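You operate a simulated robot arm through the tools that you are given. There is no shell and no other tool. Be economical: measure what you need, move in short steps, check, and stop when the job is done.

The job below is to be done with a simulated robot arm. You get a single attempt, and the scene is never put back.

JOB
Juice both lime halves and tip the juice into the green bowl.
Fine: peels go in the grey waste tub; the juicer goes back.

The check looks at the end state, three seconds after you hand in, the way a careful person would. Anything else that was tipped, shoved, dropped, spilled or broken makes it a failure.

ROBOT AND FRAMES
A 7-joint arm with a two-finger parallel gripper on a trunk, on a base that drives. Base frame: it is fixed to the floor where the robot stands at the start and does not move with it; the origin is under the middle of the robot, x ahead of it, y to its left, z up; the surface under the hand at the start is at about z = 800. Readings come in mm, degrees, newtons and seconds.
Its first joint turns from -166.0 to 166.0 degrees. Places, roughly: waste tub [500, -200, 800]. Payload 1.57 kg.
The tool frame sits at the grasp point between the pads (the TCP): z along the fingers, y along the line on which they close. The tips reach 30 mm beyond it. Largest opening 110 mm; finger width 24, thickness 12; the body of the gripper, 48 by 112 mm, starts 78 mm behind the TCP.
Orientation is told as [roll, pitch, yaw] about the base's x, y, z axes, in that order, counted from this pose: with the fingers straight down and closing along the base's y, the tool's x points along the base's -x, its y along +y and its z along -z.

CONTROLS
- The arm moves only by the tool nudge_tool. Its argument "plan" is a list of rows, each a list of 7 numbers: the shift along the tool's x, y, z in mm, then the turn, a rotation vector about the tool's x, y, z in rad, then the finger opening in mm, from 0 to 110. In form: [[dx, dy, dz, rx, ry, rz, claw], ...]. A call has 1 to 20 rows; each row is the pose to reach, as a shift and turn from the pose commanded when the call began, along the tool's axes at that moment. Rows are played at 5 a second. More than 50 mm and 8.6 degrees between two rows, or a gripper value outside its range, and nothing of the call is played. Where a pose cannot be reached the arm comes as near as it can. A force on the tool above 50 N (or 10 N above the force at the start of the call, whichever is more), or a blocked arm, ends the call early, and 0.2 s more pass. The fingers move at their own pace (about 108 mm/s each) and stop on an object; they squeeze with about 39 N. The grip force told is the motor's: it shows also when the fingers shut on nothing. Time passes only in rows, and 0.2 s behind the last, so rows that repeat a pose let the fingers close. It gives the time, the measured TCP pose, the force on the tool (base axes), the opening and the grip force at its end, in the units of the frame above (readings bear some noise), with the torque about the TCP (base axes, N m) and any sound that the robot's microphone picked up.
- Cameras (640 x 400 px; columns grow to the right, rows downward): "scene" is now at [498.8, 188.2, 1111.3]; the picture's right is [-0.16, -0.99, 0.00], its down [-0.81, 0.13, -0.57] and it looks along [0.56, -0.09, -0.82] (base axes); focal length 214 px, centre (320, 200). "wrist" rides on the gripper at [70, 16, -141] in the tool frame; the picture's right is [-0.23, 0.97, 0.00], its down [-0.86, -0.20, -0.48] and it looks along [-0.47, -0.11, 0.88] (tool axes); focal length 222 px, centre (320, 200). There is no depth. A picture from a camera that has moved, and an enlarged one, comes with that camera's place and axes in the base frame and with its lens.
- get_image(camera): a new picture of that camera. It takes no simulated time.
- slide_trunk(by): slides the trunk up (or, below 0, down) by that many mm; the arm and the scene camera ride with it, the base frame stays. It gives what a move gives, with no picture.
- roll_base(legs): drives the robot by 1 to 6 legs, each [ahead, left, turn to the left] in mm, mm and degrees, along the robot's own axes; the way and the turn of a leg run together, so that a leg with both is an arc; at most 1500 mm and 180 degrees a leg. The arm and the cameras ride along, it lands a little off, and it stops where it bumps. It gives what a move gives.
- aim_head(pan, tilt): turns the head with the scene camera to pan (to the left, within 103 degrees either way) and tilt (down, from -29 to 69), counted from straight ahead of the robot. It gives what a move gives.
- inspect(camera, box): a new picture of the part [left, top, right, bottom] of that camera's present view, enlarged. It takes no simulated time.
- finish_job(): hands the job in; it is judged then, once.

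Work in short steps. Places have to be worked out from the pictures, the camera data and where the tool is seen: move nearer, look again, correct. Check each grasp and each placing, and mend what went wrong. You have 120 turns and 78 pictures in all, those below and enlarged ones among them. Open the gripper and draw the arm clear of the work before you hand the job in, unless the task says otherwise; then end with one line.

The tools are called after "Request:" by a JSON object that holds its "name" and its "arguments". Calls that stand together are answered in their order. nudge_tool: Moves the arm, as the interface text tells. Its arguments: {"type":"object","properties":{"plan":{"type":"array"}},"required":["plan"]} The other tools are called the same way: slide_trunk (by) slides the trunk up or down; roll_base (legs) drives the base; aim_head (pan, tilt) turns the head that bears the scene camera; get_image (camera) takes a picture; inspect (camera, box) takes an enlarged picture of a part of a camera's view; finish_job () hands the job in.

At the start:

```text
time_s: 0.0
tcp_pos: [643.4, 258.1, 1075.2]
tool_rot: [0.1, 0.0, 0.0]
wrist_force: [-0.1, -0.8, 0.1]
ft_torque: [-0.03, 0.0, -0.01]
width: 109.8
finger_force: 0.0
trunk travel left (down, up): [-175.0, 435.0]
robot x, y, heading: [-0.9, 1.0, -0.1]
head pan, tilt: [-9.1, 55.2]
```

scene: 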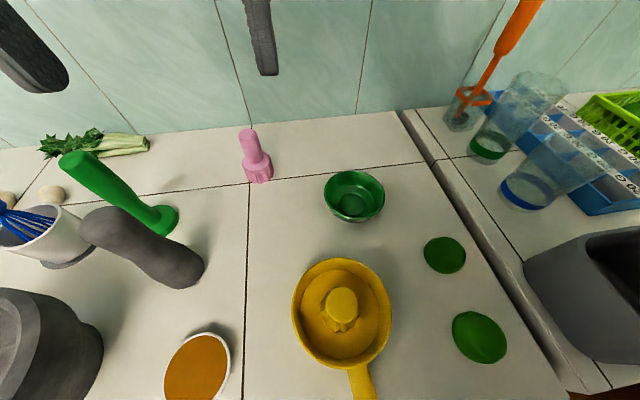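
wrist: 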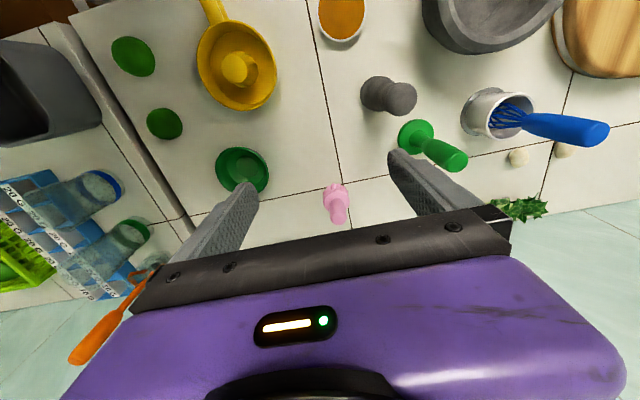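

The yellow juicer appears to be near (536,155), the limes near (578,-6) and (479,1), and the bowl near (703,95). Several of these are too close to the robot, so I'll inspect the details before backing up.

Request:
{"name": "inspect", "arguments": {"camera": "scene", "box": [260, 150, 540, 400]}}

Request:
{"name": "roll_base", "arguments": {"legs": [[-230, 0, 0]]}}

```text
1.60 times, centred on (400, 275) of scene
camera zoom: at [498.8, 188.2, 1111.3], right [-0.16, -0.99, 0.0], down [-0.81, 0.13, -0.57], along [0.56, -0.09, -0.82], focal length 343 px, centre (192, 80)
```

zoom: 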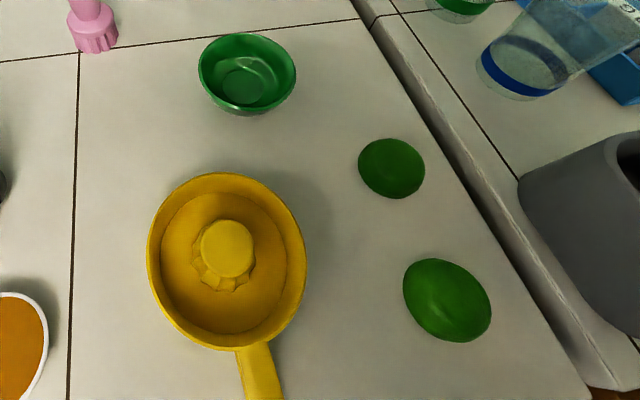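

```text
time_s: 1.8
tcp_pos: [409.0, 256.8, 1075.1]
tool_rot: [0.0, 0.0, -0.3]
wrist_force: [-0.1, 1.0, 0.4]
ft_torque: [-0.01, -0.01, 0.03]
width: 110.1
finger_force: 0.1
trunk travel left (down, up): [-175.0, 435.0]
robot x, y, heading: [-235.7, -1.8, 0.0]
head pan, tilt: [-9.1, 55.2]
```

The base backed up 235 mm. I'll re-aim the head and look at both cameras.

Request:
{"name": "aim_head", "arguments": {"pan": -8, "tilt": 45}}

Request:
{"name": "get_image", "arguments": {"camera": "wrist"}}

Request:
{"name": "get_image", "arguments": {"camera": "scene"}}

```text
time_s: 2.5
tcp_pos: [408.5, 256.5, 1074.7]
tool_rot: [0.0, -0.1, -0.2]
wrist_force: [0.4, -0.3, 0.1]
ft_torque: [0.0, -0.02, 0.0]
width: 109.9
finger_force: 0.0
trunk travel left (down, up): [-175.0, 435.0]
robot x, y, heading: [-236.3, 0.6, -0.2]
head pan, tilt: [-8.0, 45.0]
```

```text
74 pictures are left
camera wrist: at [340.7, 272.5, 1215.8], right [0.23, 0.97, 0.0], down [0.85, -0.2, 0.48], along [0.47, -0.11, -0.88], focal length 222 px, centre (320, 200)
```

wrist: 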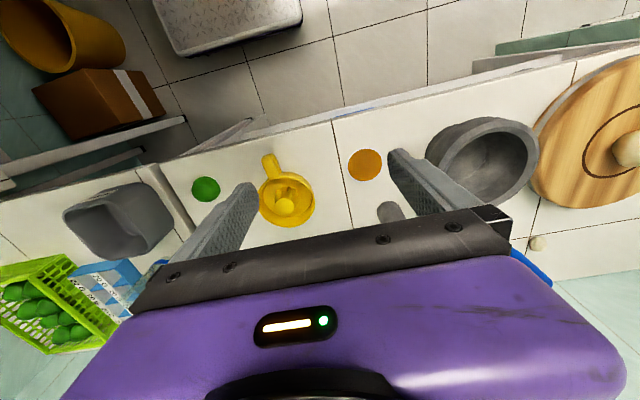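

```text
73 pictures are left
camera scene: at [274.0, 187.1, 1125.0], right [-0.14, -0.99, 0.0], down [-0.7, 0.1, -0.71], along [0.7, -0.1, -0.71], focal length 214 px, centre (320, 200)
```

scene: 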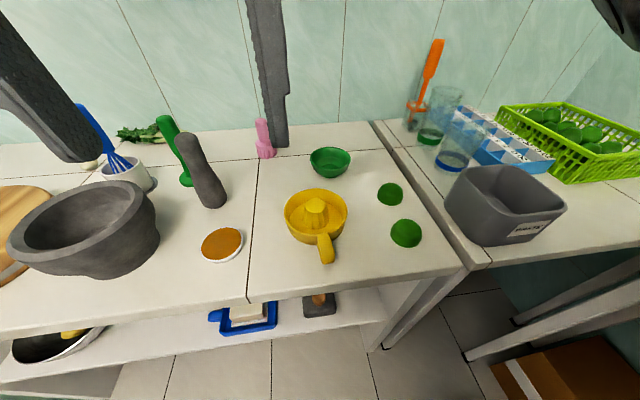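

The layout is now clear, with lime 2 near (477,6) and lime 1 near (577,-5). I'm moving the hand towards the limes for a close look.

Request:
{"name": "nudge_tool", "arguments": {"plan": [[-5, -45, 10, 0, 0, 0, 110], [-10, -90, 20, 0, 0, 0, 110], [-15, -135, 35, 0, 0, 0, 110], [-20, -180, 50, 0, 0, 0, 110], [-25, -220, 65, 0, 0, 0, 110], [-30, -250, 80, 0, 0, 0, 110], [-30, -250, 80, 0, 0, 0, 110]]}}

Request:
{"name": "get_image", "arguments": {"camera": "wrist"}}

```text
time_s: 4.1
tcp_pos: [438.5, 5.6, 997.1]
tool_rot: [0.0, 0.0, -0.2]
wrist_force: [0.5, -0.1, -0.1]
ft_torque: [-0.01, 0.01, 0.02]
width: 109.8
finger_force: 0.1
trunk travel left (down, up): [-175.0, 435.0]
robot x, y, heading: [-236.1, 0.8, -0.2]
head pan, tilt: [-8.0, 45.0]
```

```text
72 pictures are left
camera wrist: at [369.3, 20.9, 1137.1], right [0.23, 0.97, 0.0], down [0.85, -0.2, 0.48], along [0.47, -0.11, -0.88], focal length 222 px, centre (320, 200)
```

wrist: 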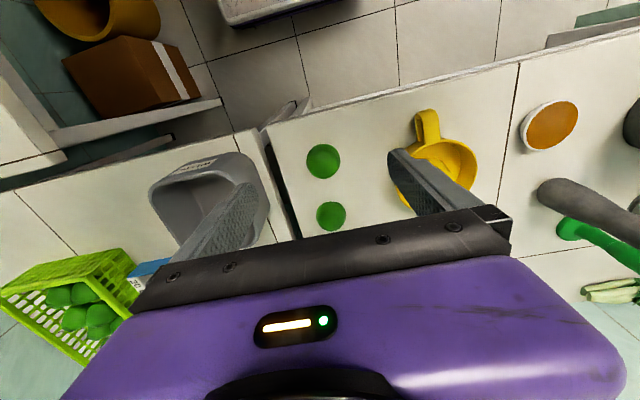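

Limes refined to about (478,1) and (575,-7), each about 51 mm wide. I'll zoom in on the juicer and limes from the scene camera to judge heights and which way the cut faces point.

Request:
{"name": "inspect", "arguments": {"camera": "scene", "box": [270, 140, 430, 270]}}

Request:
{"name": "inspect", "arguments": {"camera": "wrist", "box": [280, 100, 520, 240]}}

```text
3.08 times, centred on (350, 205) of scene
camera zoom: at [274.1, 186.9, 1125.0], right [-0.14, -0.99, 0.0], down [-0.7, 0.1, -0.71], along [0.7, -0.1, -0.71], focal length 660 px, centre (228, 185)
```

zoom: 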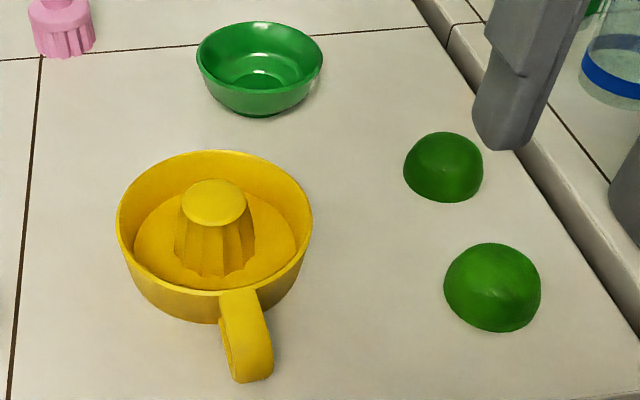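

```text
2.67 times, centred on (400, 170) of wrist
camera zoom: at [369.3, 20.9, 1137.1], right [0.23, 0.97, 0.0], down [0.85, -0.2, 0.48], along [0.47, -0.11, -0.88], focal length 592 px, centre (107, 280)
```

zoom: 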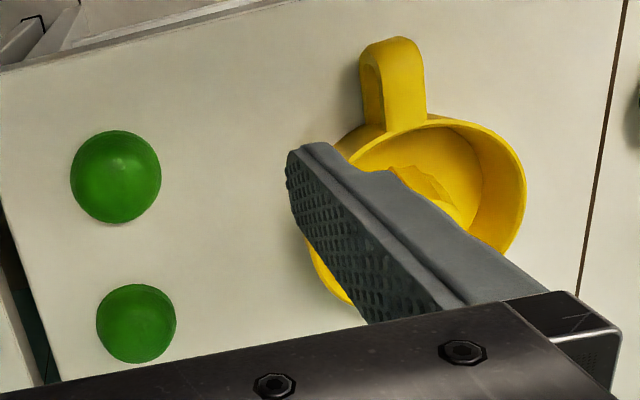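

The juicer is a cup about 114 mm wide and 38 mm high, with a fluted cone centred near (530,159) and its top around z 852. The limes are cut side down. I'll go down over lime 2.

Request:
{"name": "nudge_tool", "arguments": {"plan": [[-20, -2, 30, 0, 0, 0, 100], [-39, -4, 60, 0, 0, 0, 90], [-39, -4, 80, 0, 0, 0, 90], [-39, -4, 80, 0, 0, 0, 90]]}}

Request:
{"name": "get_image", "arguments": {"camera": "wrist"}}

Request:
{"name": "inspect", "arguments": {"camera": "scene", "box": [340, 150, 460, 260]}}

```text
time_s: 5.1
tcp_pos: [479.8, 1.8, 916.5]
tool_rot: [-0.1, 0.0, -0.1]
wrist_force: [-0.6, -0.7, 1.2]
ft_torque: [0.01, 0.0, 0.05]
width: 90.1
finger_force: 0.0
trunk travel left (down, up): [-175.0, 435.0]
robot x, y, heading: [-231.6, -0.2, -0.2]
head pan, tilt: [-8.0, 45.0]
```

```text
69 pictures are left
camera wrist: at [410.1, 18.0, 1056.8], right [0.23, 0.97, 0.0], down [0.85, -0.2, 0.48], along [0.47, -0.11, -0.88], focal length 222 px, centre (320, 200)
```

wrist: 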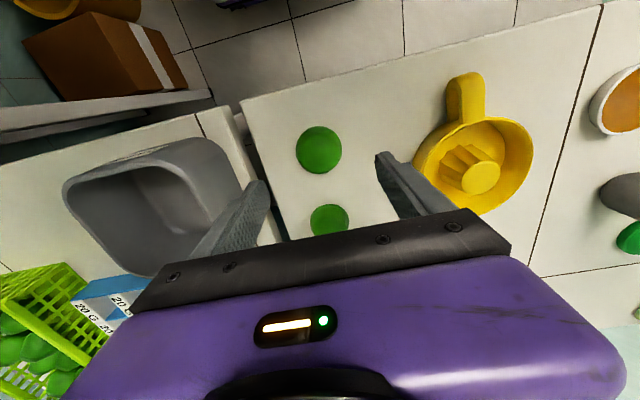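

```text
3.64 times, centred on (400, 205) of scene
camera zoom: at [274.0, 187.1, 1125.0], right [-0.14, -0.99, 0.0], down [-0.7, 0.1, -0.71], along [0.7, -0.1, -0.71], focal length 780 px, centre (29, 182)
```

zoom: 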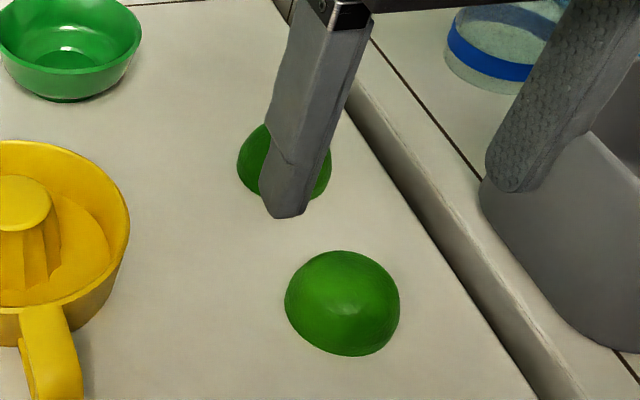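

The hand is centred over lime 2 and clear of the tub. I'll descend and close on it.

Request:
{"name": "nudge_tool", "arguments": {"plan": [[2, -1, 40, 0, 0, 0, 85], [2, -1, 70, 0, 0, 0, 80], [2, -1, 81, 0, 0, 0, 80], [2, -1, 81, 0, 0, 0, 60], [2, -1, 81, 0, 0, 0, 45], [2, -1, 81, 0, 0, 0, 45], [2, -1, 81, 0, 0, 0, 45]]}}

Request:
{"name": "inspect", "arguments": {"camera": "scene", "box": [340, 150, 460, 260]}}

```text
time_s: 6.7
tcp_pos: [476.0, 0.7, 832.8]
tool_rot: [0.0, 0.1, -0.2]
wrist_force: [0.2, 0.5, 0.2]
ft_torque: [0.0, -0.02, 0.01]
width: 48.8
finger_force: 38.8
trunk travel left (down, up): [-175.0, 435.0]
robot x, y, heading: [-232.8, -1.6, -0.2]
head pan, tilt: [-8.0, 45.0]
```

```text
3.64 times, centred on (400, 205) of scene
camera zoom: at [274.1, 187.0, 1125.0], right [-0.14, -0.99, 0.0], down [-0.7, 0.1, -0.71], along [0.7, -0.1, -0.71], focal length 780 px, centre (29, 182)
```

zoom: 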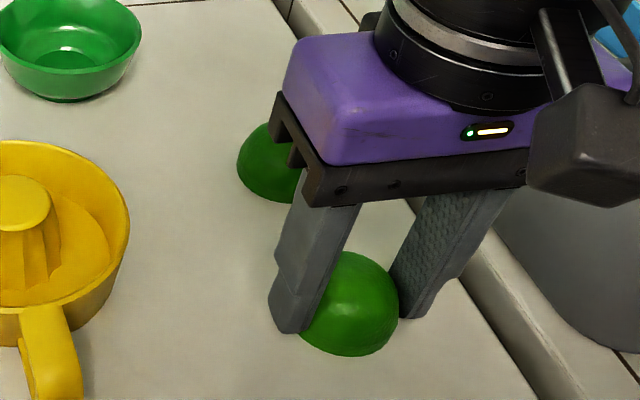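

The fingers stopped at 48.8 mm on the lime. I'll lift it straight up and check that it stays held and level.

Request:
{"name": "nudge_tool", "arguments": {"plan": [[0, 0, -10, 0, 0, 0, 45], [0, 0, -50, 0, 0, 0, 45], [0, 0, -90, 0, 0, 0, 45], [0, 0, -110, 0, 0, 0, 45], [0, 0, -110, 0, 0, 0, 45]]}}

Request:
{"name": "inspect", "arguments": {"camera": "scene", "box": [340, 110, 480, 240]}}

```text
time_s: 7.9
tcp_pos: [476.0, -0.3, 944.6]
tool_rot: [-0.1, 0.0, -0.2]
wrist_force: [0.5, -0.6, 0.8]
ft_torque: [0.01, -0.03, -0.01]
width: 48.4
finger_force: 38.6
trunk travel left (down, up): [-175.0, 435.0]
robot x, y, heading: [-233.9, 1.5, -0.2]
head pan, tilt: [-8.0, 45.0]
```

```text
3.08 times, centred on (410, 175) of scene
camera zoom: at [274.1, 187.0, 1125.0], right [-0.14, -0.99, 0.0], down [-0.7, 0.1, -0.71], along [0.7, -0.1, -0.71], focal length 660 px, centre (43, 277)
```

zoom: 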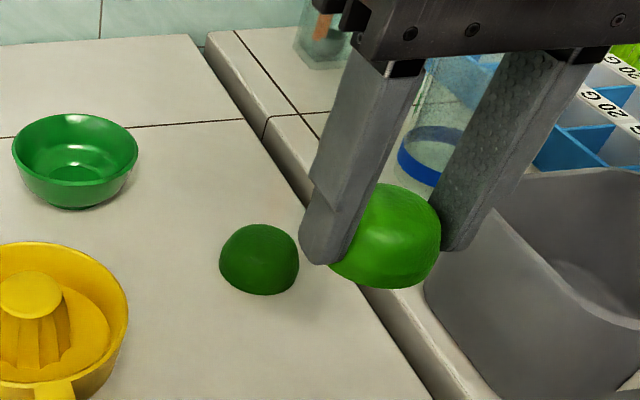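

The lime is held level, with its cut face about 33 mm below the TCP. I'll carry it over the juicer cone.

Request:
{"name": "nudge_tool", "arguments": {"plan": [[-15, 40, 0, 0, 0, 0, 45], [-28, 80, 0, 0, 0, 0, 45], [-42, 120, 0, 0, 0, 0, 45], [-54, 159, 0, 0, 0, 0, 45], [-54, 159, 20, 0, 0, 0, 45], [-54, 159, 35, 0, 0, 0, 45], [-54, 159, 35, 0, 0, 0, 45]]}}

Request:
{"name": "inspect", "arguments": {"camera": "scene", "box": [250, 130, 390, 270]}}

Request:
{"name": "get_image", "arguments": {"camera": "wrist"}}

```text
time_s: 9.5
tcp_pos: [531.7, 160.9, 909.1]
tool_rot: [-0.1, 0.0, -0.2]
wrist_force: [0.4, 0.3, -0.5]
ft_torque: [-0.03, 0.0, 0.02]
width: 48.4
finger_force: 39.1
trunk travel left (down, up): [-175.0, 435.0]
robot x, y, heading: [-233.5, 1.4, -0.3]
head pan, tilt: [-8.0, 45.0]
```

```text
2.86 times, centred on (320, 200) of scene
camera zoom: at [274.0, 187.2, 1125.0], right [-0.14, -0.99, 0.0], down [-0.7, 0.1, -0.71], along [0.7, -0.1, -0.71], focal length 613 px, centre (320, 200)
```

zoom: 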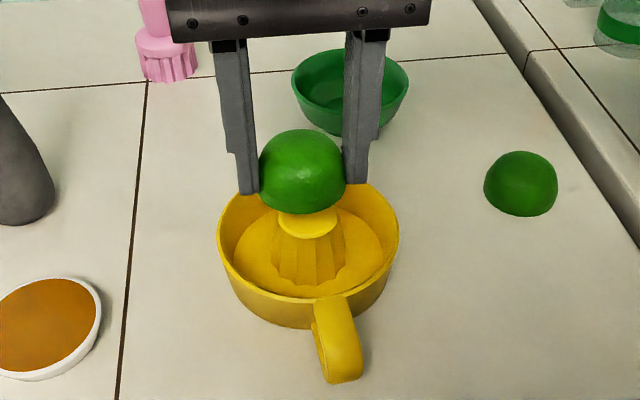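

```text
64 pictures are left
camera wrist: at [461.9, 177.0, 1050.3], right [0.23, 0.97, 0.0], down [0.85, -0.2, 0.48], along [0.47, -0.11, -0.88], focal length 222 px, centre (320, 200)
```

wrist: 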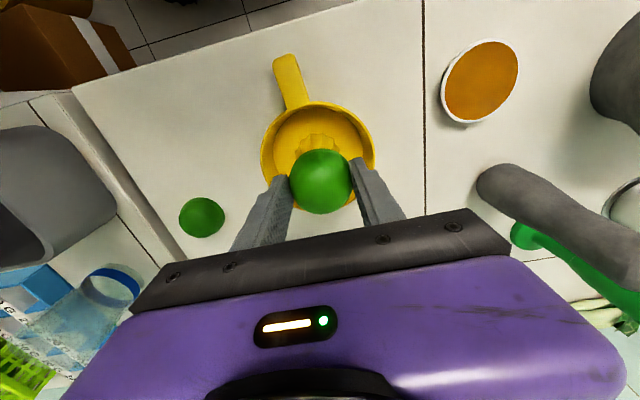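

The lime is nearly centred over the cone, about 2 mm off in each axis. I'll correct that and lower slowly until it makes contact.

Request:
{"name": "nudge_tool", "arguments": {"plan": [[2, -2.5, 0, 0, 0, 0, 45], [2, -2.5, 12, 0, 0, 0, 45], [2, -2.5, 20, 0, 0, 0, 45], [2, -2.5, 24, 0, 0, 0, 45], [2, -2.5, 27, 0, 0, 0, 45], [2, -2.5, 29, 0, 0, 0, 45], [2, -2.5, 31, 0, 0, 0, 45]]}}

Request:
{"name": "inspect", "arguments": {"camera": "scene", "box": [250, 130, 390, 270]}}

```text
time_s: 11.1
tcp_pos: [528.3, 159.0, 879.9]
tool_rot: [0.2, -0.1, -0.2]
wrist_force: [2.7, 2.7, 30.3]
ft_torque: [-0.04, -0.15, 0.01]
width: 48.8
finger_force: 38.7
trunk travel left (down, up): [-175.0, 435.0]
robot x, y, heading: [-234.9, 2.2, -0.2]
head pan, tilt: [-8.0, 45.0]
```

```text
2.86 times, centred on (320, 200) of scene
camera zoom: at [273.5, 187.0, 1125.7], right [-0.14, -0.99, 0.0], down [-0.7, 0.1, -0.71], along [0.7, -0.1, -0.71], focal length 613 px, centre (320, 200)
```

zoom: 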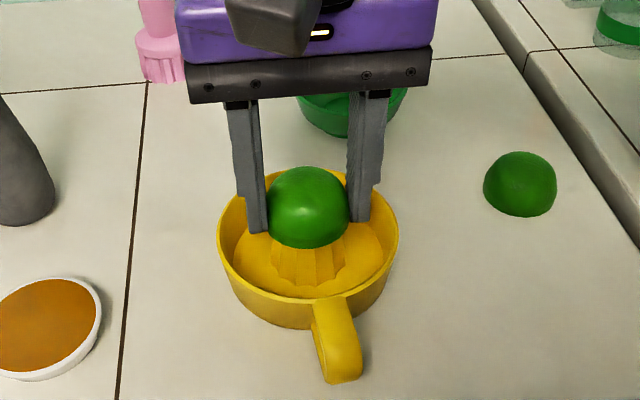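

Contact is at z≈880 with 30 N. I'll twist under that pressure, one way and back, and watch for sounds and juice.

Request:
{"name": "nudge_tool", "arguments": {"plan": [[0, 0, 0, 0, 0, 0.14, 45], [0, 0, 0, 0, 0, 0.28, 45], [0, 0, 0, 0, 0, 0.42, 45], [0, 0, 0, 0, 0, 0.56, 45], [0, 0, 0, 0, 0, 0.7, 45], [0, 0, 0, 0, 0, 0.84, 45], [0, 0, 0, 0, 0, 0.98, 45], [0, 0, 0, 0, 0, 0.84, 45], [0, 0, 0, 0, 0, 0.7, 45], [0, 0, 0, 0, 0, 0.56, 45], [0, 0, 0, 0, 0, 0.42, 45], [0, 0, 0, 0, 0, 0.28, 45], [0, 0, 0, 0, 0, 0.14, 45], [0, 0, 0, 0, 0, 0, 45]]}}

Request:
{"name": "inspect", "arguments": {"camera": "scene", "box": [250, 130, 390, 270]}}

```text
time_s: 14.1
tcp_pos: [529.8, 158.2, 876.9]
tool_rot: [0.0, 0.0, 0.0]
wrist_force: [-1.6, 0.6, 12.5]
ft_torque: [-0.01, 0.01, -0.04]
width: 48.4
finger_force: 39.0
trunk travel left (down, up): [-175.0, 435.0]
robot x, y, heading: [-236.2, 1.3, -0.0]
head pan, tilt: [-8.0, 45.0]
```

```text
2.86 times, centred on (320, 200) of scene
camera zoom: at [273.8, 187.1, 1125.1], right [-0.14, -0.99, 0.0], down [-0.7, 0.1, -0.71], along [0.7, -0.1, -0.71], focal length 613 px, centre (320, 200)
```

zoom: 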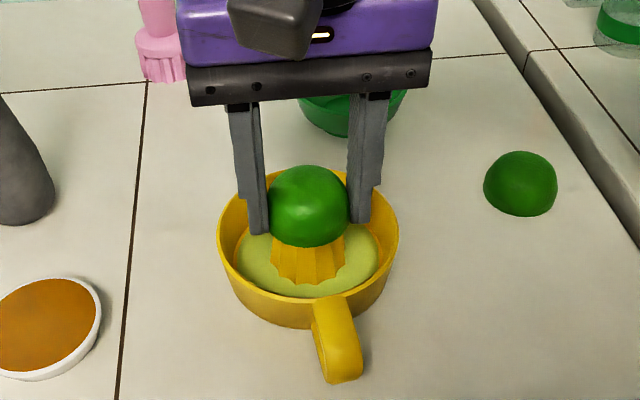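

Juice is showing in the cup, and the lime sank about 3 mm as the force dropped to 12 N. I'll press a bit deeper and keep twisting.

Request:
{"name": "nudge_tool", "arguments": {"plan": [[0, 0, 1.5, 0, 0, 0, 45], [0, 0, 2, 0, 0, 0.14, 45], [0, 0, 2, 0, 0, 0.28, 45], [0, 0, 2, 0, 0, 0.42, 45], [0, 0, 2, 0, 0, 0.56, 45], [0, 0, 2.5, 0, 0, 0.7, 45], [0, 0, 2.5, 0, 0, 0.84, 45], [0, 0, 2.5, 0, 0, 0.98, 45], [0, 0, 2.5, 0, 0, 0.84, 45], [0, 0, 2.5, 0, 0, 0.7, 45], [0, 0, 3, 0, 0, 0.56, 45], [0, 0, 3, 0, 0, 0.42, 45], [0, 0, 3, 0, 0, 0.28, 45], [0, 0, 3, 0, 0, 0.14, 45], [0, 0, 3, 0, 0, 0, 45]]}}

Request:
{"name": "inspect", "arguments": {"camera": "scene", "box": [250, 130, 390, 270]}}

```text
time_s: 17.3
tcp_pos: [527.6, 157.7, 876.4]
tool_rot: [0.0, 0.0, 0.0]
wrist_force: [-0.3, -0.2, 23.9]
ft_torque: [-0.01, -0.12, -0.04]
width: 48.5
finger_force: 38.9
trunk travel left (down, up): [-175.0, 435.0]
robot x, y, heading: [-232.1, 1.2, -0.3]
head pan, tilt: [-8.0, 45.0]
```

```text
2.86 times, centred on (320, 200) of scene
camera zoom: at [273.6, 186.9, 1125.3], right [-0.14, -0.99, 0.0], down [-0.7, 0.1, -0.71], along [0.7, -0.1, -0.71], focal length 613 px, centre (320, 200)
```

zoom: 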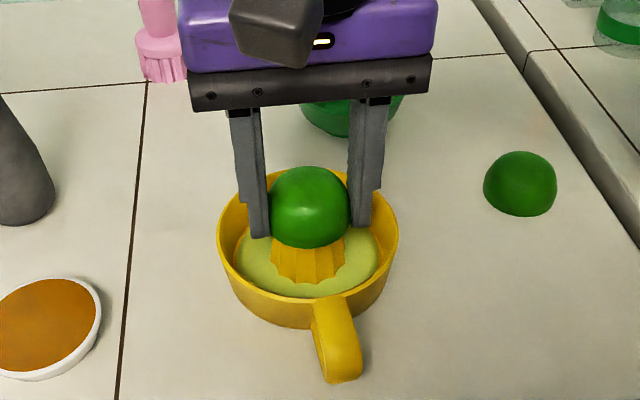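

The level looks slightly higher at 24 N. I'll do another round with more pressure and twists to both sides.

Request:
{"name": "nudge_tool", "arguments": {"plan": [[0, 0, 1.5, 0, 0, 0, 45], [0, 0, 2, 0, 0, 0.14, 45], [0, 0, 2, 0, 0, 0.28, 45], [0, 0, 2, 0, 0, 0.42, 45], [0, 0, 2, 0, 0, 0.56, 45], [0, 0, 2, 0, 0, 0.42, 45], [0, 0, 2, 0, 0, 0.28, 45], [0, 0, 2, 0, 0, 0.14, 45], [0, 0, 2, 0, 0, 0, 45], [0, 0, 2, 0, 0, -0.14, 45], [0, 0, 2, 0, 0, -0.28, 45], [0, 0, 2, 0, 0, -0.42, 45], [0, 0, 2, 0, 0, -0.56, 45], [0, 0, 2, 0, 0, -0.7, 45], [0, 0, 2, 0, 0, -0.56, 45], [0, 0, 2, 0, 0, -0.42, 45], [0, 0, 2, 0, 0, -0.28, 45], [0, 0, 2, 0, 0, -0.14, 45], [0, 0, 2, 0, 0, 0, 45]]}}

Request:
{"name": "inspect", "arguments": {"camera": "scene", "box": [250, 130, 390, 270]}}

```text
time_s: 21.3
tcp_pos: [528.4, 157.4, 872.9]
tool_rot: [0.0, 0.1, -0.3]
wrist_force: [-1.4, -0.5, 19.4]
ft_torque: [-0.06, -0.02, 0.03]
width: 48.4
finger_force: 38.7
trunk travel left (down, up): [-175.0, 435.0]
robot x, y, heading: [-236.7, 1.4, -0.1]
head pan, tilt: [-8.0, 45.0]
```

```text
2.86 times, centred on (320, 200) of scene
camera zoom: at [273.7, 186.9, 1125.3], right [-0.14, -0.99, 0.0], down [-0.7, 0.1, -0.71], along [0.7, -0.1, -0.71], focal length 613 px, centre (320, 200)
```

zoom: 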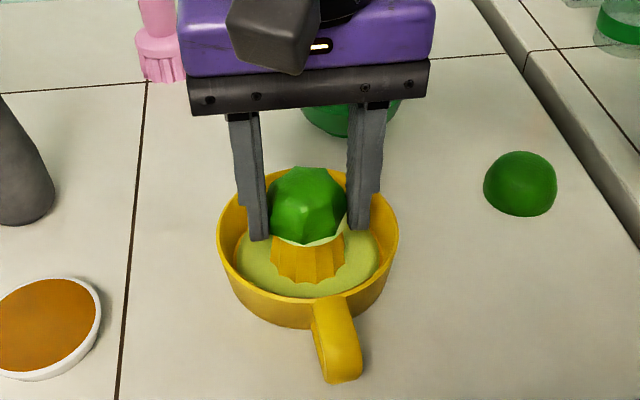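

The lime has turned into a crumpled peel, so the first half is done. I'll lift it and carry it over the waste tub.

Request:
{"name": "nudge_tool", "arguments": {"plan": [[0, 0, -10, 0, 0, 0, 45], [0, 0, -50, 0, 0, 0, 45], [0, 0, -95, 0, 0, 0, 45], [5, -45, -100, 0, 0, 0, 45], [10, -90, -100, 0, 0, 0, 45], [14, -135, -100, 0, 0, 0, 45], [18, -180, -100, 0, 0, 0, 45], [22, -225, -100, 0, 0, 0, 45], [26, -270, -100, 0, 0, 0, 45], [29, -315, -100, 0, 0, 0, 45], [31, -350, -100, 0, 0, 0, 45], [31, -350, -100, 0, 0, 0, 45]]}}

Request:
{"name": "get_image", "arguments": {"camera": "scene"}}

Request:
{"name": "get_image", "arguments": {"camera": "wrist"}}

```text
time_s: 23.9
tcp_pos: [494.6, -192.7, 970.7]
tool_rot: [0.1, 0.0, -0.2]
wrist_force: [-0.2, 0.4, -0.1]
ft_torque: [0.02, 0.03, -0.03]
width: 48.5
finger_force: 39.1
trunk travel left (down, up): [-175.0, 435.0]
robot x, y, heading: [-232.3, -0.6, -0.2]
head pan, tilt: [-8.0, 45.0]
```

```text
59 pictures are left
camera scene: at [274.1, 186.9, 1125.0], right [-0.14, -0.99, 0.0], down [-0.7, 0.1, -0.71], along [0.7, -0.1, -0.71], focal length 214 px, centre (320, 200)
```

scene: 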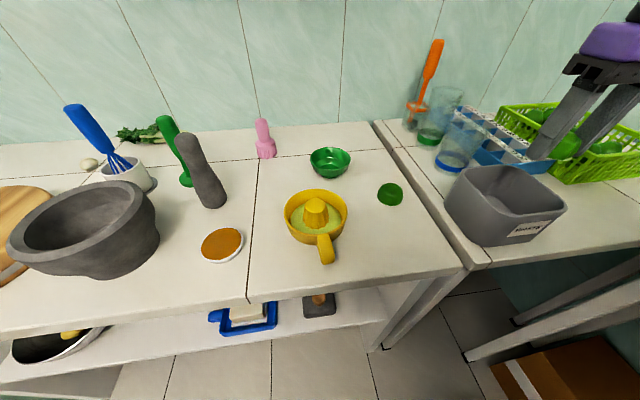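

```text
58 pictures are left
camera wrist: at [426.5, -178.7, 1112.4], right [0.23, 0.97, 0.0], down [0.85, -0.2, 0.48], along [0.47, -0.11, -0.88], focal length 222 px, centre (320, 200)
```

wrist: 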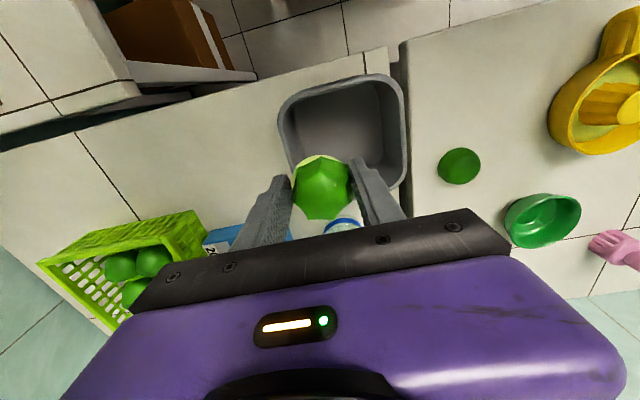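

The tub centre works out to about (477,-163). I'll shift over it and lower partway, then look.

Request:
{"name": "nudge_tool", "arguments": {"plan": [[18, 29, 0, 0, 0, 0, 45], [18, 29, 30, 0, 0, 0, 45], [18, 29, 30, 0, 0, 0, 45]]}}

Request:
{"name": "get_image", "arguments": {"camera": "wrist"}}

Request:
{"name": "inspect", "arguments": {"camera": "scene", "box": [420, 60, 620, 260]}}

```text
time_s: 24.7
tcp_pos: [479.6, -164.9, 940.2]
tool_rot: [0.0, 0.0, -0.2]
wrist_force: [1.0, 0.3, 0.4]
ft_torque: [0.02, 0.02, 0.02]
width: 48.5
finger_force: 39.0
trunk travel left (down, up): [-175.0, 435.0]
robot x, y, heading: [-238.0, 2.6, 0.1]
head pan, tilt: [-8.0, 45.0]
```

```text
57 pictures are left
camera wrist: at [409.9, -149.0, 1082.0], right [0.23, 0.97, 0.0], down [0.85, -0.2, 0.48], along [0.47, -0.11, -0.88], focal length 222 px, centre (320, 200)
```

wrist: 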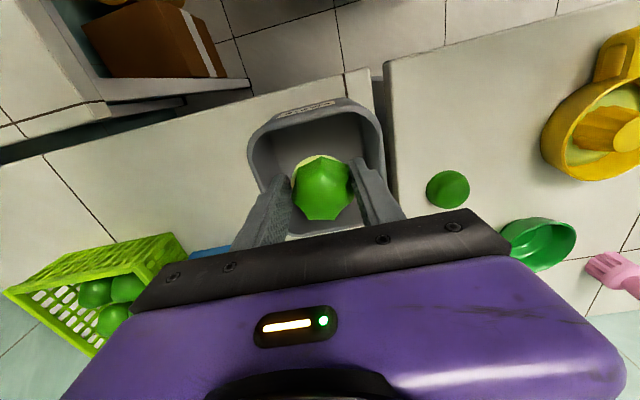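

```text
2.00 times, centred on (520, 160) of scene
camera zoom: at [274.1, 187.0, 1125.1], right [-0.14, -0.99, 0.0], down [-0.7, 0.1, -0.71], along [0.7, -0.1, -0.71], focal length 429 px, centre (-80, 280)
```

zoom: 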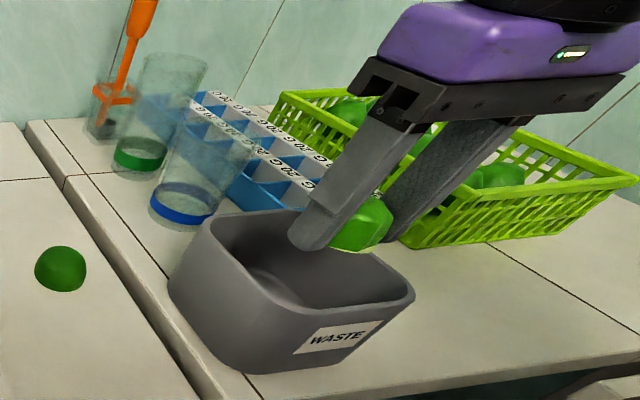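

The hand is centred over the tub, whose opening is about 126 mm. I'll lower it a little, release the peel and rise.

Request:
{"name": "nudge_tool", "arguments": {"plan": [[0, 0, 20, 0, 0, 0, 45], [0, 0, 38, 0, 0, 0, 45], [0, 0, 38, 0, 0, 0, 45], [0, 0, 38, 0, 0, 0, 72], [0, 0, 38, 0, 0, 0, 72], [0, 0, 38, 0, 0, 0, 72], [0, 0, 0, 0, 0, 0, 72], [0, 0, -40, 0, 0, 0, 72], [0, 0, -40, 0, 0, 0, 72]]}}

Request:
{"name": "get_image", "arguments": {"camera": "wrist"}}

```text
time_s: 26.7
tcp_pos: [479.6, -165.0, 981.2]
tool_rot: [0.0, 0.0, -0.1]
wrist_force: [-0.9, 0.4, 0.2]
ft_torque: [0.03, -0.02, 0.03]
width: 72.2
finger_force: 0.1
trunk travel left (down, up): [-175.0, 435.0]
robot x, y, heading: [-238.7, -3.1, 0.0]
head pan, tilt: [-8.0, 45.0]
```

```text
55 pictures are left
camera wrist: at [410.5, -149.3, 1122.8], right [0.23, 0.97, 0.0], down [0.85, -0.2, 0.48], along [0.47, -0.11, -0.88], focal length 222 px, centre (320, 200)
```

wrist: 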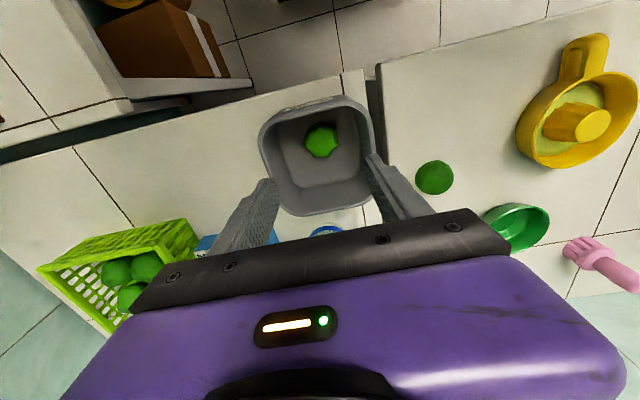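

The peel is in the tub. Next I'll move over lime 1 at about (576,-8).

Request:
{"name": "nudge_tool", "arguments": {"plan": [[-25, 40, 0, 0, 0, 0, 85], [-50, 80, 0, 0, 0, 0, 90], [-75, 120, 0, 0, 0, 0, 90], [-96, 157, 10, 0, 0, 0, 90], [-96, 157, 50, 0, 0, 0, 90], [-96, 157, 60, 0, 0, 0, 90], [-96, 157, 60, 0, 0, 0, 90]]}}

Request:
{"name": "get_image", "arguments": {"camera": "wrist"}}

```text
time_s: 28.3
tcp_pos: [574.9, -7.2, 921.9]
tool_rot: [0.0, 0.0, -0.3]
wrist_force: [-0.7, 0.1, 0.6]
ft_torque: [-0.02, -0.02, -0.01]
width: 89.7
finger_force: 0.0
trunk travel left (down, up): [-175.0, 435.0]
robot x, y, heading: [-236.8, -0.2, -0.1]
head pan, tilt: [-8.0, 45.0]
```

```text
54 pictures are left
camera wrist: at [505.7, 9.0, 1063.3], right [0.23, 0.97, 0.0], down [0.85, -0.2, 0.48], along [0.47, -0.11, -0.88], focal length 222 px, centre (320, 200)
```

wrist: 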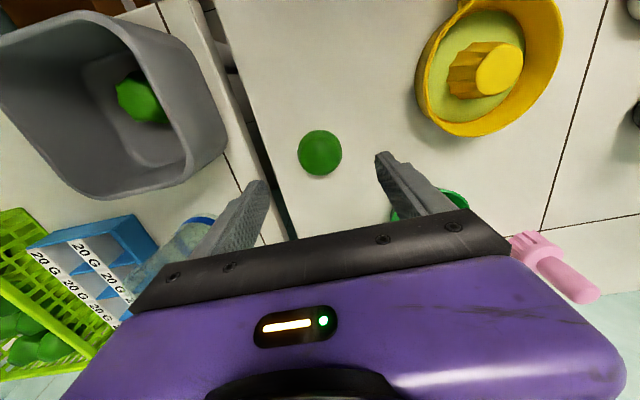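

Lime 1 reads about (579,-8), so I'll shift 4 mm, then descend and grip.

Request:
{"name": "nudge_tool", "arguments": {"plan": [[-4, -1, 30, 0, 0, 0, 85], [-4, -1, 65, 0, 0, 0, 80], [-4, -1, 88, 0, 0, 0, 80], [-4, -1, 88, 0, 0, 0, 60], [-4, -1, 88, 0, 0, 0, 45], [-4, -1, 88, 0, 0, 0, 45], [-4, -1, 88, 0, 0, 0, 45], [-4, -1, 50, 0, 0, 0, 45], [-4, -1, 10, 0, 0, 0, 45], [-4, -1, -22, 0, 0, 0, 45], [-4, -1, -22, 0, 0, 0, 45]]}}

Request:
{"name": "get_image", "arguments": {"camera": "wrist"}}

Request:
{"name": "inspect", "arguments": {"camera": "scene", "box": [320, 110, 460, 240]}}

```text
time_s: 30.7
tcp_pos: [579.8, -8.9, 944.4]
tool_rot: [0.0, 0.0, -0.2]
wrist_force: [-0.9, 0.0, 0.2]
ft_torque: [0.02, 0.01, 0.03]
width: 48.3
finger_force: 38.7
trunk travel left (down, up): [-175.0, 435.0]
robot x, y, heading: [-237.3, 0.5, -0.2]
head pan, tilt: [-8.0, 45.0]
```

```text
53 pictures are left
camera wrist: at [510.5, 7.2, 1085.7], right [0.23, 0.97, 0.0], down [0.85, -0.2, 0.48], along [0.47, -0.11, -0.88], focal length 222 px, centre (320, 200)
```

wrist: 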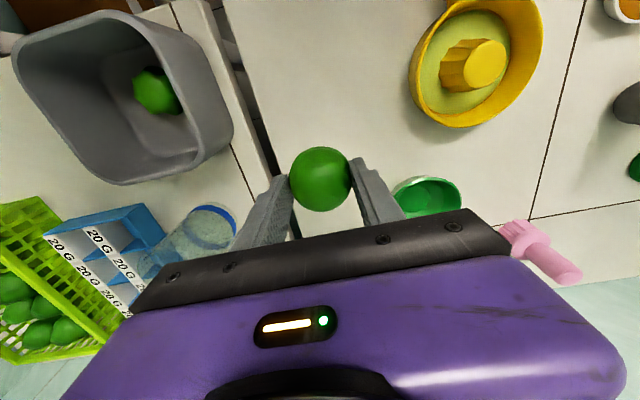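

```text
3.08 times, centred on (390, 175) of scene
camera zoom: at [274.1, 187.0, 1125.0], right [-0.14, -0.99, 0.0], down [-0.7, 0.1, -0.71], along [0.7, -0.1, -0.71], focal length 660 px, centre (105, 277)
```

zoom: 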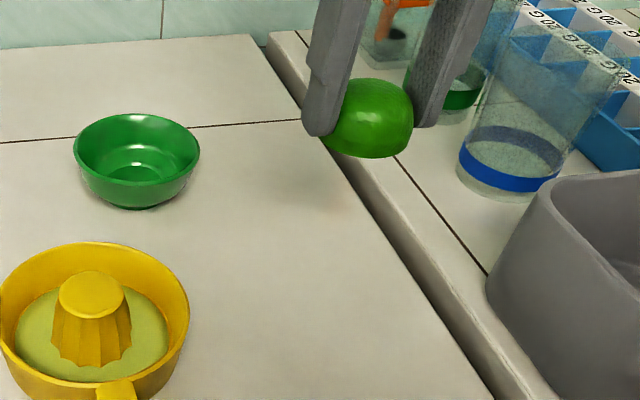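

Lime 1 is held well. I'll carry it over the cone at (529,158.5) and lower it to just above contact.

Request:
{"name": "nudge_tool", "arguments": {"plan": [[13, 42, 0, 0, 0, 0, 45], [26, 84, 0, 0, 0, 0, 45], [39, 126, 0, 0, 0, 0, 45], [51, 167, 0, 0, 0, 0, 45], [51, 167, 30, 0, 0, 0, 45], [51, 167, 50, 0, 0, 0, 45], [51, 167, 57, 0, 0, 0, 45], [51, 167, 57, 0, 0, 0, 45]]}}

Request:
{"name": "inspect", "arguments": {"camera": "scene", "box": [250, 130, 390, 270]}}

```text
time_s: 32.5
tcp_pos: [529.1, 159.9, 887.5]
tool_rot: [0.0, 0.0, -0.2]
wrist_force: [-0.3, -0.2, -1.0]
ft_torque: [0.03, 0.03, -0.01]
width: 48.4
finger_force: 39.1
trunk travel left (down, up): [-175.0, 435.0]
robot x, y, heading: [-234.1, 0.1, -0.0]
head pan, tilt: [-8.0, 45.0]
```

```text
2.86 times, centred on (320, 200) of scene
camera zoom: at [274.1, 187.1, 1125.0], right [-0.14, -0.99, 0.0], down [-0.7, 0.1, -0.71], along [0.7, -0.1, -0.71], focal length 613 px, centre (320, 200)
```

zoom: 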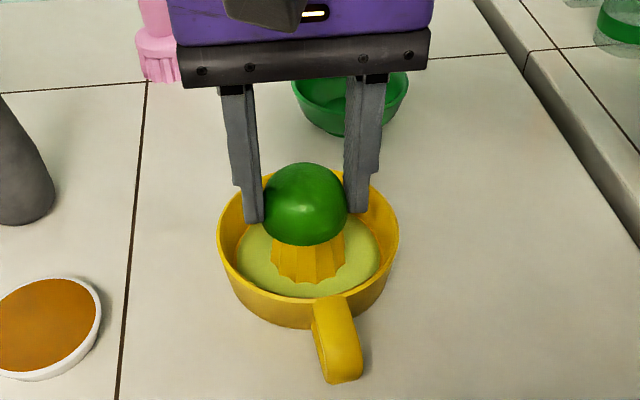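

The lime is aligned over the cone. I'll lower to contact and press.

Request:
{"name": "nudge_tool", "arguments": {"plan": [[0, -1.5, 3, 0, 0, 0, 45], [0, -1.5, 6, 0, 0, 0, 45], [0, -1.5, 8, 0, 0, 0, 45], [0, -1.5, 9, 0, 0, 0, 45]]}}

```text
time_s: 33.5
tcp_pos: [529.2, 158.2, 879.8]
tool_rot: [0.1, -0.1, -0.2]
wrist_force: [1.8, 0.3, 30.2]
ft_torque: [-0.05, -0.09, 0.02]
width: 48.8
finger_force: 39.4
trunk travel left (down, up): [-175.0, 435.0]
robot x, y, heading: [-234.7, 1.6, -0.1]
head pan, tilt: [-8.0, 45.0]
```

Contact is at 30 N, same as before. I'll twist while easing down.

Request:
{"name": "nudge_tool", "arguments": {"plan": [[0, 0, 0, 0, 0, 0.14, 45], [0, 0, 0, 0, 0, 0.28, 45], [0, 0, 0.5, 0, 0, 0.42, 45], [0, 0, 0.5, 0, 0, 0.56, 45], [0, 0, 1, 0, 0, 0.7, 45], [0, 0, 1, 0, 0, 0.84, 45], [0, 0, 1.5, 0, 0, 0.98, 45], [0, 0, 1.5, 0, 0, 0.84, 45], [0, 0, 2, 0, 0, 0.7, 45], [0, 0, 2, 0, 0, 0.56, 45], [0, 0, 2.5, 0, 0, 0.42, 45], [0, 0, 2.5, 0, 0, 0.28, 45], [0, 0, 3, 0, 0, 0.14, 45], [0, 0, 3, 0, 0, 0, 45]]}}

```text
time_s: 36.5
tcp_pos: [527.4, 158.5, 877.4]
tool_rot: [0.1, -0.1, 0.0]
wrist_force: [1.1, 1.0, 26.7]
ft_torque: [-0.07, -0.15, -0.06]
width: 48.6
finger_force: 39.3
trunk travel left (down, up): [-175.0, 435.0]
robot x, y, heading: [-233.4, 1.3, -0.3]
head pan, tilt: [-8.0, 45.0]
```

The force is 27 N and the lime is sinking the same way as before. I'll do another round.

Request:
{"name": "nudge_tool", "arguments": {"plan": [[0, 0, 1, 0, 0, 0, 45], [0, 0, 1, 0, 0, 0.14, 45], [0, 0, 1, 0, 0, 0.28, 45], [0, 0, 1.5, 0, 0, 0.42, 45], [0, 0, 1.5, 0, 0, 0.56, 45], [0, 0, 1.5, 0, 0, 0.42, 45], [0, 0, 2, 0, 0, 0.28, 45], [0, 0, 2, 0, 0, 0.14, 45], [0, 0, 2, 0, 0, 0, 45], [0, 0, 2.5, 0, 0, -0.14, 45], [0, 0, 2.5, 0, 0, -0.28, 45], [0, 0, 2.5, 0, 0, -0.42, 45], [0, 0, 3, 0, 0, -0.56, 45], [0, 0, 3, 0, 0, -0.7, 45], [0, 0, 3, 0, 0, -0.56, 45], [0, 0, 3, 0, 0, -0.42, 45], [0, 0, 3, 0, 0, -0.28, 45], [0, 0, 3, 0, 0, -0.14, 45], [0, 0, 3, 0, 0, 0, 45]]}}

Request:
{"name": "inspect", "arguments": {"camera": "scene", "box": [250, 130, 390, 270]}}

```text
time_s: 40.5
tcp_pos: [527.0, 158.3, 872.5]
tool_rot: [0.1, 0.1, -0.2]
wrist_force: [-0.7, 0.2, 23.7]
ft_torque: [0.06, -0.06, 0.03]
width: 48.6
finger_force: 38.8
trunk travel left (down, up): [-175.0, 435.0]
robot x, y, heading: [-234.7, -2.1, -0.3]
head pan, tilt: [-8.0, 45.0]
```

```text
2.86 times, centred on (320, 200) of scene
camera zoom: at [273.6, 187.0, 1125.4], right [-0.14, -0.99, 0.0], down [-0.7, 0.1, -0.71], along [0.7, -0.1, -0.71], focal length 613 px, centre (320, 200)
```

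zoom: 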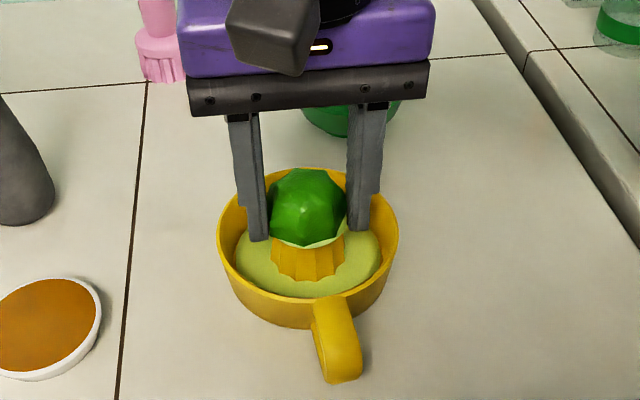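

The second half is spent too. I'll take its peel to the tub and release it as before.

Request:
{"name": "nudge_tool", "arguments": {"plan": [[0, 0, -10, 0, 0, 0, 45], [0, 0, -50, 0, 0, 0, 45], [0, 0, -95, 0, 0, 0, 45], [6, -42, -100, 0, 0, 0, 45], [12, -84, -100, 0, 0, 0, 45], [18, -126, -100, 0, 0, 0, 45], [24, -168, -100, 0, 0, 0, 45], [30, -210, -100, 0, 0, 0, 45], [36, -252, -100, 0, 0, 0, 45], [42, -294, -100, 0, 0, 0, 45], [48, -323, -100, 0, 0, 0, 45], [48, -323, -70, 0, 0, 0, 45], [48, -323, -35, 0, 0, 0, 45], [48, -323, -35, 0, 0, 0, 45], [48, -323, -35, 0, 0, 0, 72], [48, -323, -35, 0, 0, 0, 72], [48, -323, -35, 0, 0, 0, 72], [48, -323, -70, 0, 0, 0, 72], [48, -323, -110, 0, 0, 0, 72], [48, -323, -110, 0, 0, 0, 72]]}}

Request:
{"name": "get_image", "arguments": {"camera": "wrist"}}

Request:
{"name": "inspect", "arguments": {"camera": "scene", "box": [260, 130, 400, 270]}}

```text
time_s: 44.7
tcp_pos: [479.7, -165.3, 983.6]
tool_rot: [0.0, 0.0, -0.3]
wrist_force: [-0.6, -0.6, -0.4]
ft_torque: [0.0, -0.04, -0.01]
width: 72.1
finger_force: 0.0
trunk travel left (down, up): [-175.0, 435.0]
robot x, y, heading: [-235.6, 2.7, -0.2]
head pan, tilt: [-8.0, 45.0]
```

```text
49 pictures are left
camera wrist: at [410.0, -148.9, 1124.7], right [0.23, 0.97, 0.0], down [0.85, -0.2, 0.48], along [0.47, -0.11, -0.88], focal length 222 px, centre (320, 200)
```

wrist: 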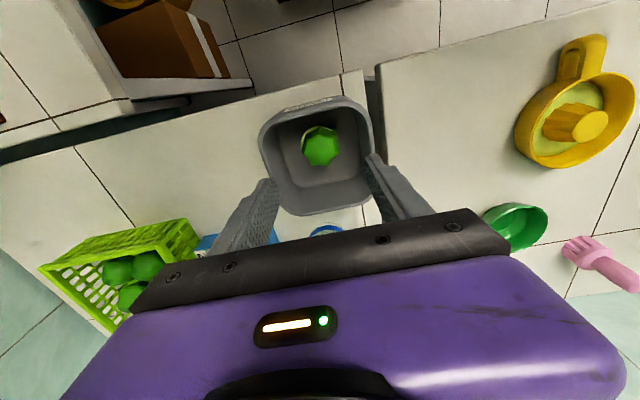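

```text
2.86 times, centred on (330, 200) of scene
camera zoom: at [274.1, 187.0, 1125.0], right [-0.14, -0.99, 0.0], down [-0.7, 0.1, -0.71], along [0.7, -0.1, -0.71], focal length 613 px, centre (291, 200)
```

zoom: 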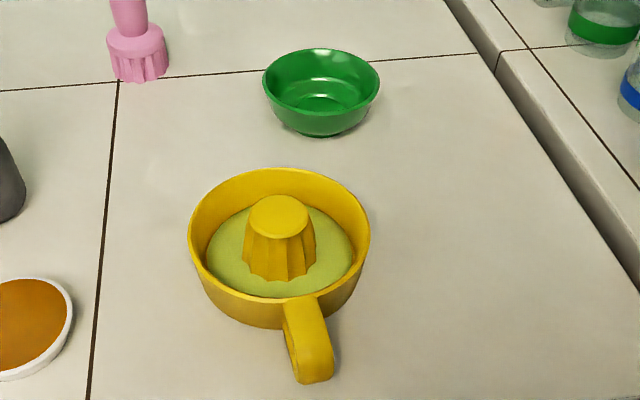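

Both peels are in the tub and the cup holds the juice. The handle is a vertical loop pointing toward −x, around x 440–475 and y 150, so I'll move above it and look closely.

Request:
{"name": "nudge_tool", "arguments": {"plan": [[3, 45, 0, 0, 0, 0, 72], [6, 90, 0, 0, 0, 0, 72], [9, 135, 0, 0, 0, 0, 72], [12, 180, 0, 0, 0, 0, 72], [15, 225, 0, 0, 0, 0, 72], [20, 270, 0, 0, 0, 0, 72], [25, 315, 0, 0, 0, 0, 72], [25, 315, 30, 0, 0, 0, 72], [25, 315, 55, 0, 0, 0, 72], [25, 315, 55, 0, 0, 0, 72]]}}

Request:
{"name": "get_image", "arguments": {"camera": "wrist"}}

Request:
{"name": "inspect", "arguments": {"camera": "scene", "box": [280, 180, 380, 280]}}

```text
time_s: 46.9
tcp_pos: [456.9, 150.0, 928.9]
tool_rot: [-0.1, 0.0, -0.2]
wrist_force: [0.9, 0.4, -0.2]
ft_torque: [0.0, 0.01, -0.02]
width: 72.2
finger_force: 0.0
trunk travel left (down, up): [-175.0, 435.0]
robot x, y, heading: [-233.7, -1.0, -0.4]
head pan, tilt: [-8.0, 45.0]
```

```text
47 pictures are left
camera wrist: at [387.1, 165.3, 1069.0], right [0.23, 0.97, 0.0], down [0.85, -0.2, 0.48], along [0.47, -0.11, -0.88], focal length 222 px, centre (320, 200)
```

wrist: 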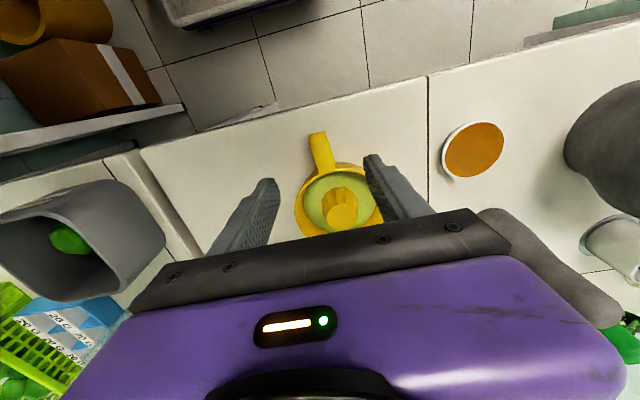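

```text
4.00 times, centred on (330, 230) of scene
camera zoom: at [274.0, 187.2, 1125.0], right [-0.14, -0.99, 0.0], down [-0.7, 0.1, -0.71], along [0.7, -0.1, -0.71], focal length 858 px, centre (280, 80)
```

zoom: 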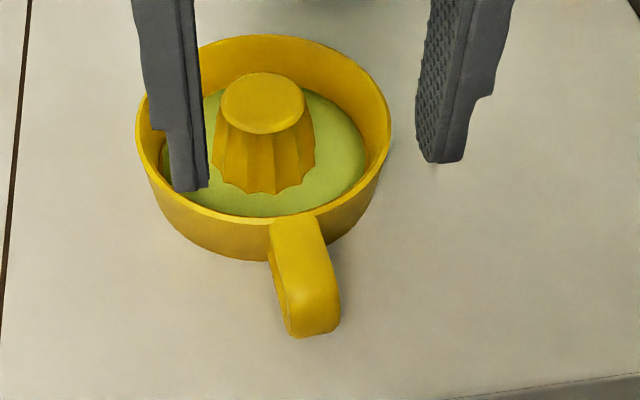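

The handle runs from about (474,154) to (436,150), which is about 5° of yaw, and it is about 20 mm wide. I'll yaw to match, descend and pinch it from both sides.

Request:
{"name": "nudge_tool", "arguments": {"plan": [[4, 2, 30, 0, 0, -0.09, 65], [4, 2, 60, 0, 0, -0.09, 60], [4, 2, 85, 0, 0, -0.09, 60], [4, 2, 94, 0, 0, -0.09, 60], [4, 2, 94, 0, 0, -0.09, 60]]}}

Request:
{"name": "inspect", "arguments": {"camera": "scene", "box": [270, 160, 390, 280]}}

Request:
{"name": "get_image", "arguments": {"camera": "wrist"}}

```text
time_s: 48.1
tcp_pos: [433.1, 150.2, 840.6]
tool_rot: [0.0, -0.2, 4.0]
wrist_force: [0.1, 0.0, 0.3]
ft_torque: [0.0, 0.02, 0.03]
width: 59.9
finger_force: 0.1
trunk travel left (down, up): [-175.0, 435.0]
robot x, y, heading: [-248.2, 4.6, -0.1]
head pan, tilt: [-8.0, 45.0]
```

```text
3.33 times, centred on (330, 220) of scene
camera zoom: at [250.5, 191.1, 1131.7], right [-0.14, -0.99, 0.0], down [-0.69, 0.1, -0.72], along [0.71, -0.1, -0.7], focal length 715 px, centre (287, 133)
```

zoom: 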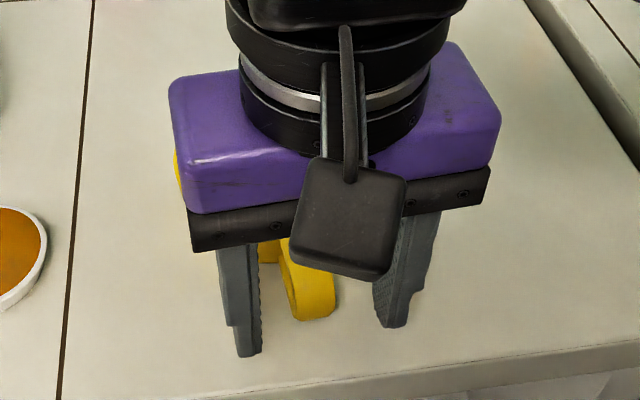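

```text
44 pictures are left
camera wrist: at [362.5, 160.4, 982.1], right [0.16, 0.99, 0.0], down [0.86, -0.14, 0.48], along [0.48, -0.08, -0.88], focal length 222 px, centre (320, 200)
```

wrist: 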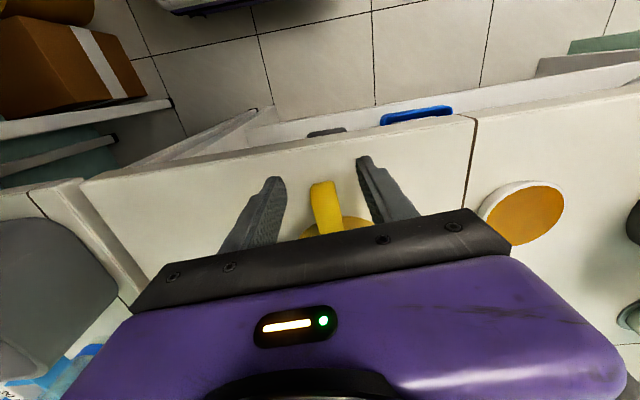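

The TCP stopped 20 mm short and the robot was pushed back with no force at the tool, so the arm is probably touching something elsewhere, such as the table edge. I'll retreat upward and reassess.

Request:
{"name": "nudge_tool", "arguments": {"plan": [[0, 0, -30, 0, 0, 0, 60], [0, 0, -60, 0, 0, 0, 60], [0, 0, -90, 0, 0, 0, 60], [0, 0, -90, 0, 0, 0, 60], [0, 0, -90, 0, 0, 0, 60]]}}

Request:
{"name": "get_image", "arguments": {"camera": "scene"}}

```text
time_s: 49.3
tcp_pos: [448.8, 151.2, 924.4]
tool_rot: [0.0, 0.0, 5.0]
wrist_force: [0.2, 0.2, -0.6]
ft_torque: [0.0, -0.02, 0.02]
width: 59.9
finger_force: 0.0
trunk travel left (down, up): [-175.0, 435.0]
robot x, y, heading: [-236.0, 1.4, -0.4]
head pan, tilt: [-8.0, 45.0]
```

```text
43 pictures are left
camera scene: at [274.3, 187.0, 1125.0], right [-0.14, -0.99, 0.0], down [-0.7, 0.1, -0.71], along [0.7, -0.1, -0.71], focal length 214 px, centre (320, 200)
```

scene: 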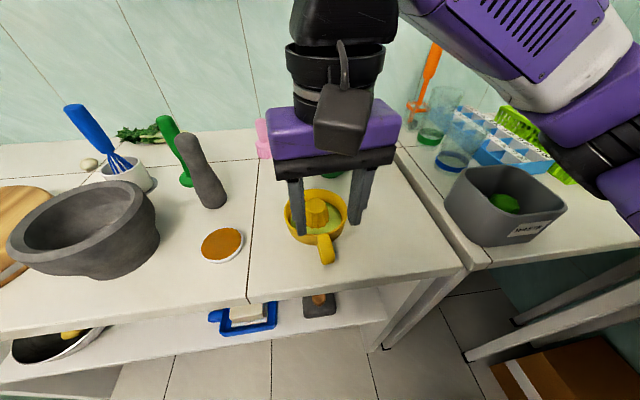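

Nothing moved. The elbow hangs low on the right and probably touched the table or tub. I'll raise the trunk to lift the elbow, then come back down with the hand.

Request:
{"name": "slide_trunk", "arguments": {"by": 180}}

Request:
{"name": "get_image", "arguments": {"camera": "scene"}}

```text
time_s: 51.3
tcp_pos: [449.9, 151.8, 1102.6]
tool_rot: [0.0, 0.0, 5.0]
wrist_force: [0.1, -0.1, 0.2]
ft_torque: [0.0, 0.0, 0.05]
width: 60.0
finger_force: 0.1
trunk travel left (down, up): [-355.0, 255.0]
robot x, y, heading: [-232.5, -0.2, -0.0]
head pan, tilt: [-8.0, 45.0]
```

```text
42 pictures are left
camera scene: at [274.1, 187.1, 1305.0], right [-0.14, -0.99, 0.0], down [-0.7, 0.1, -0.71], along [0.7, -0.1, -0.71], focal length 214 px, centre (320, 200)
```

scene: 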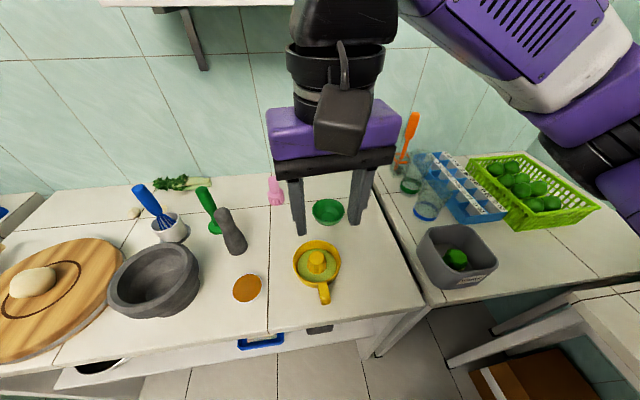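

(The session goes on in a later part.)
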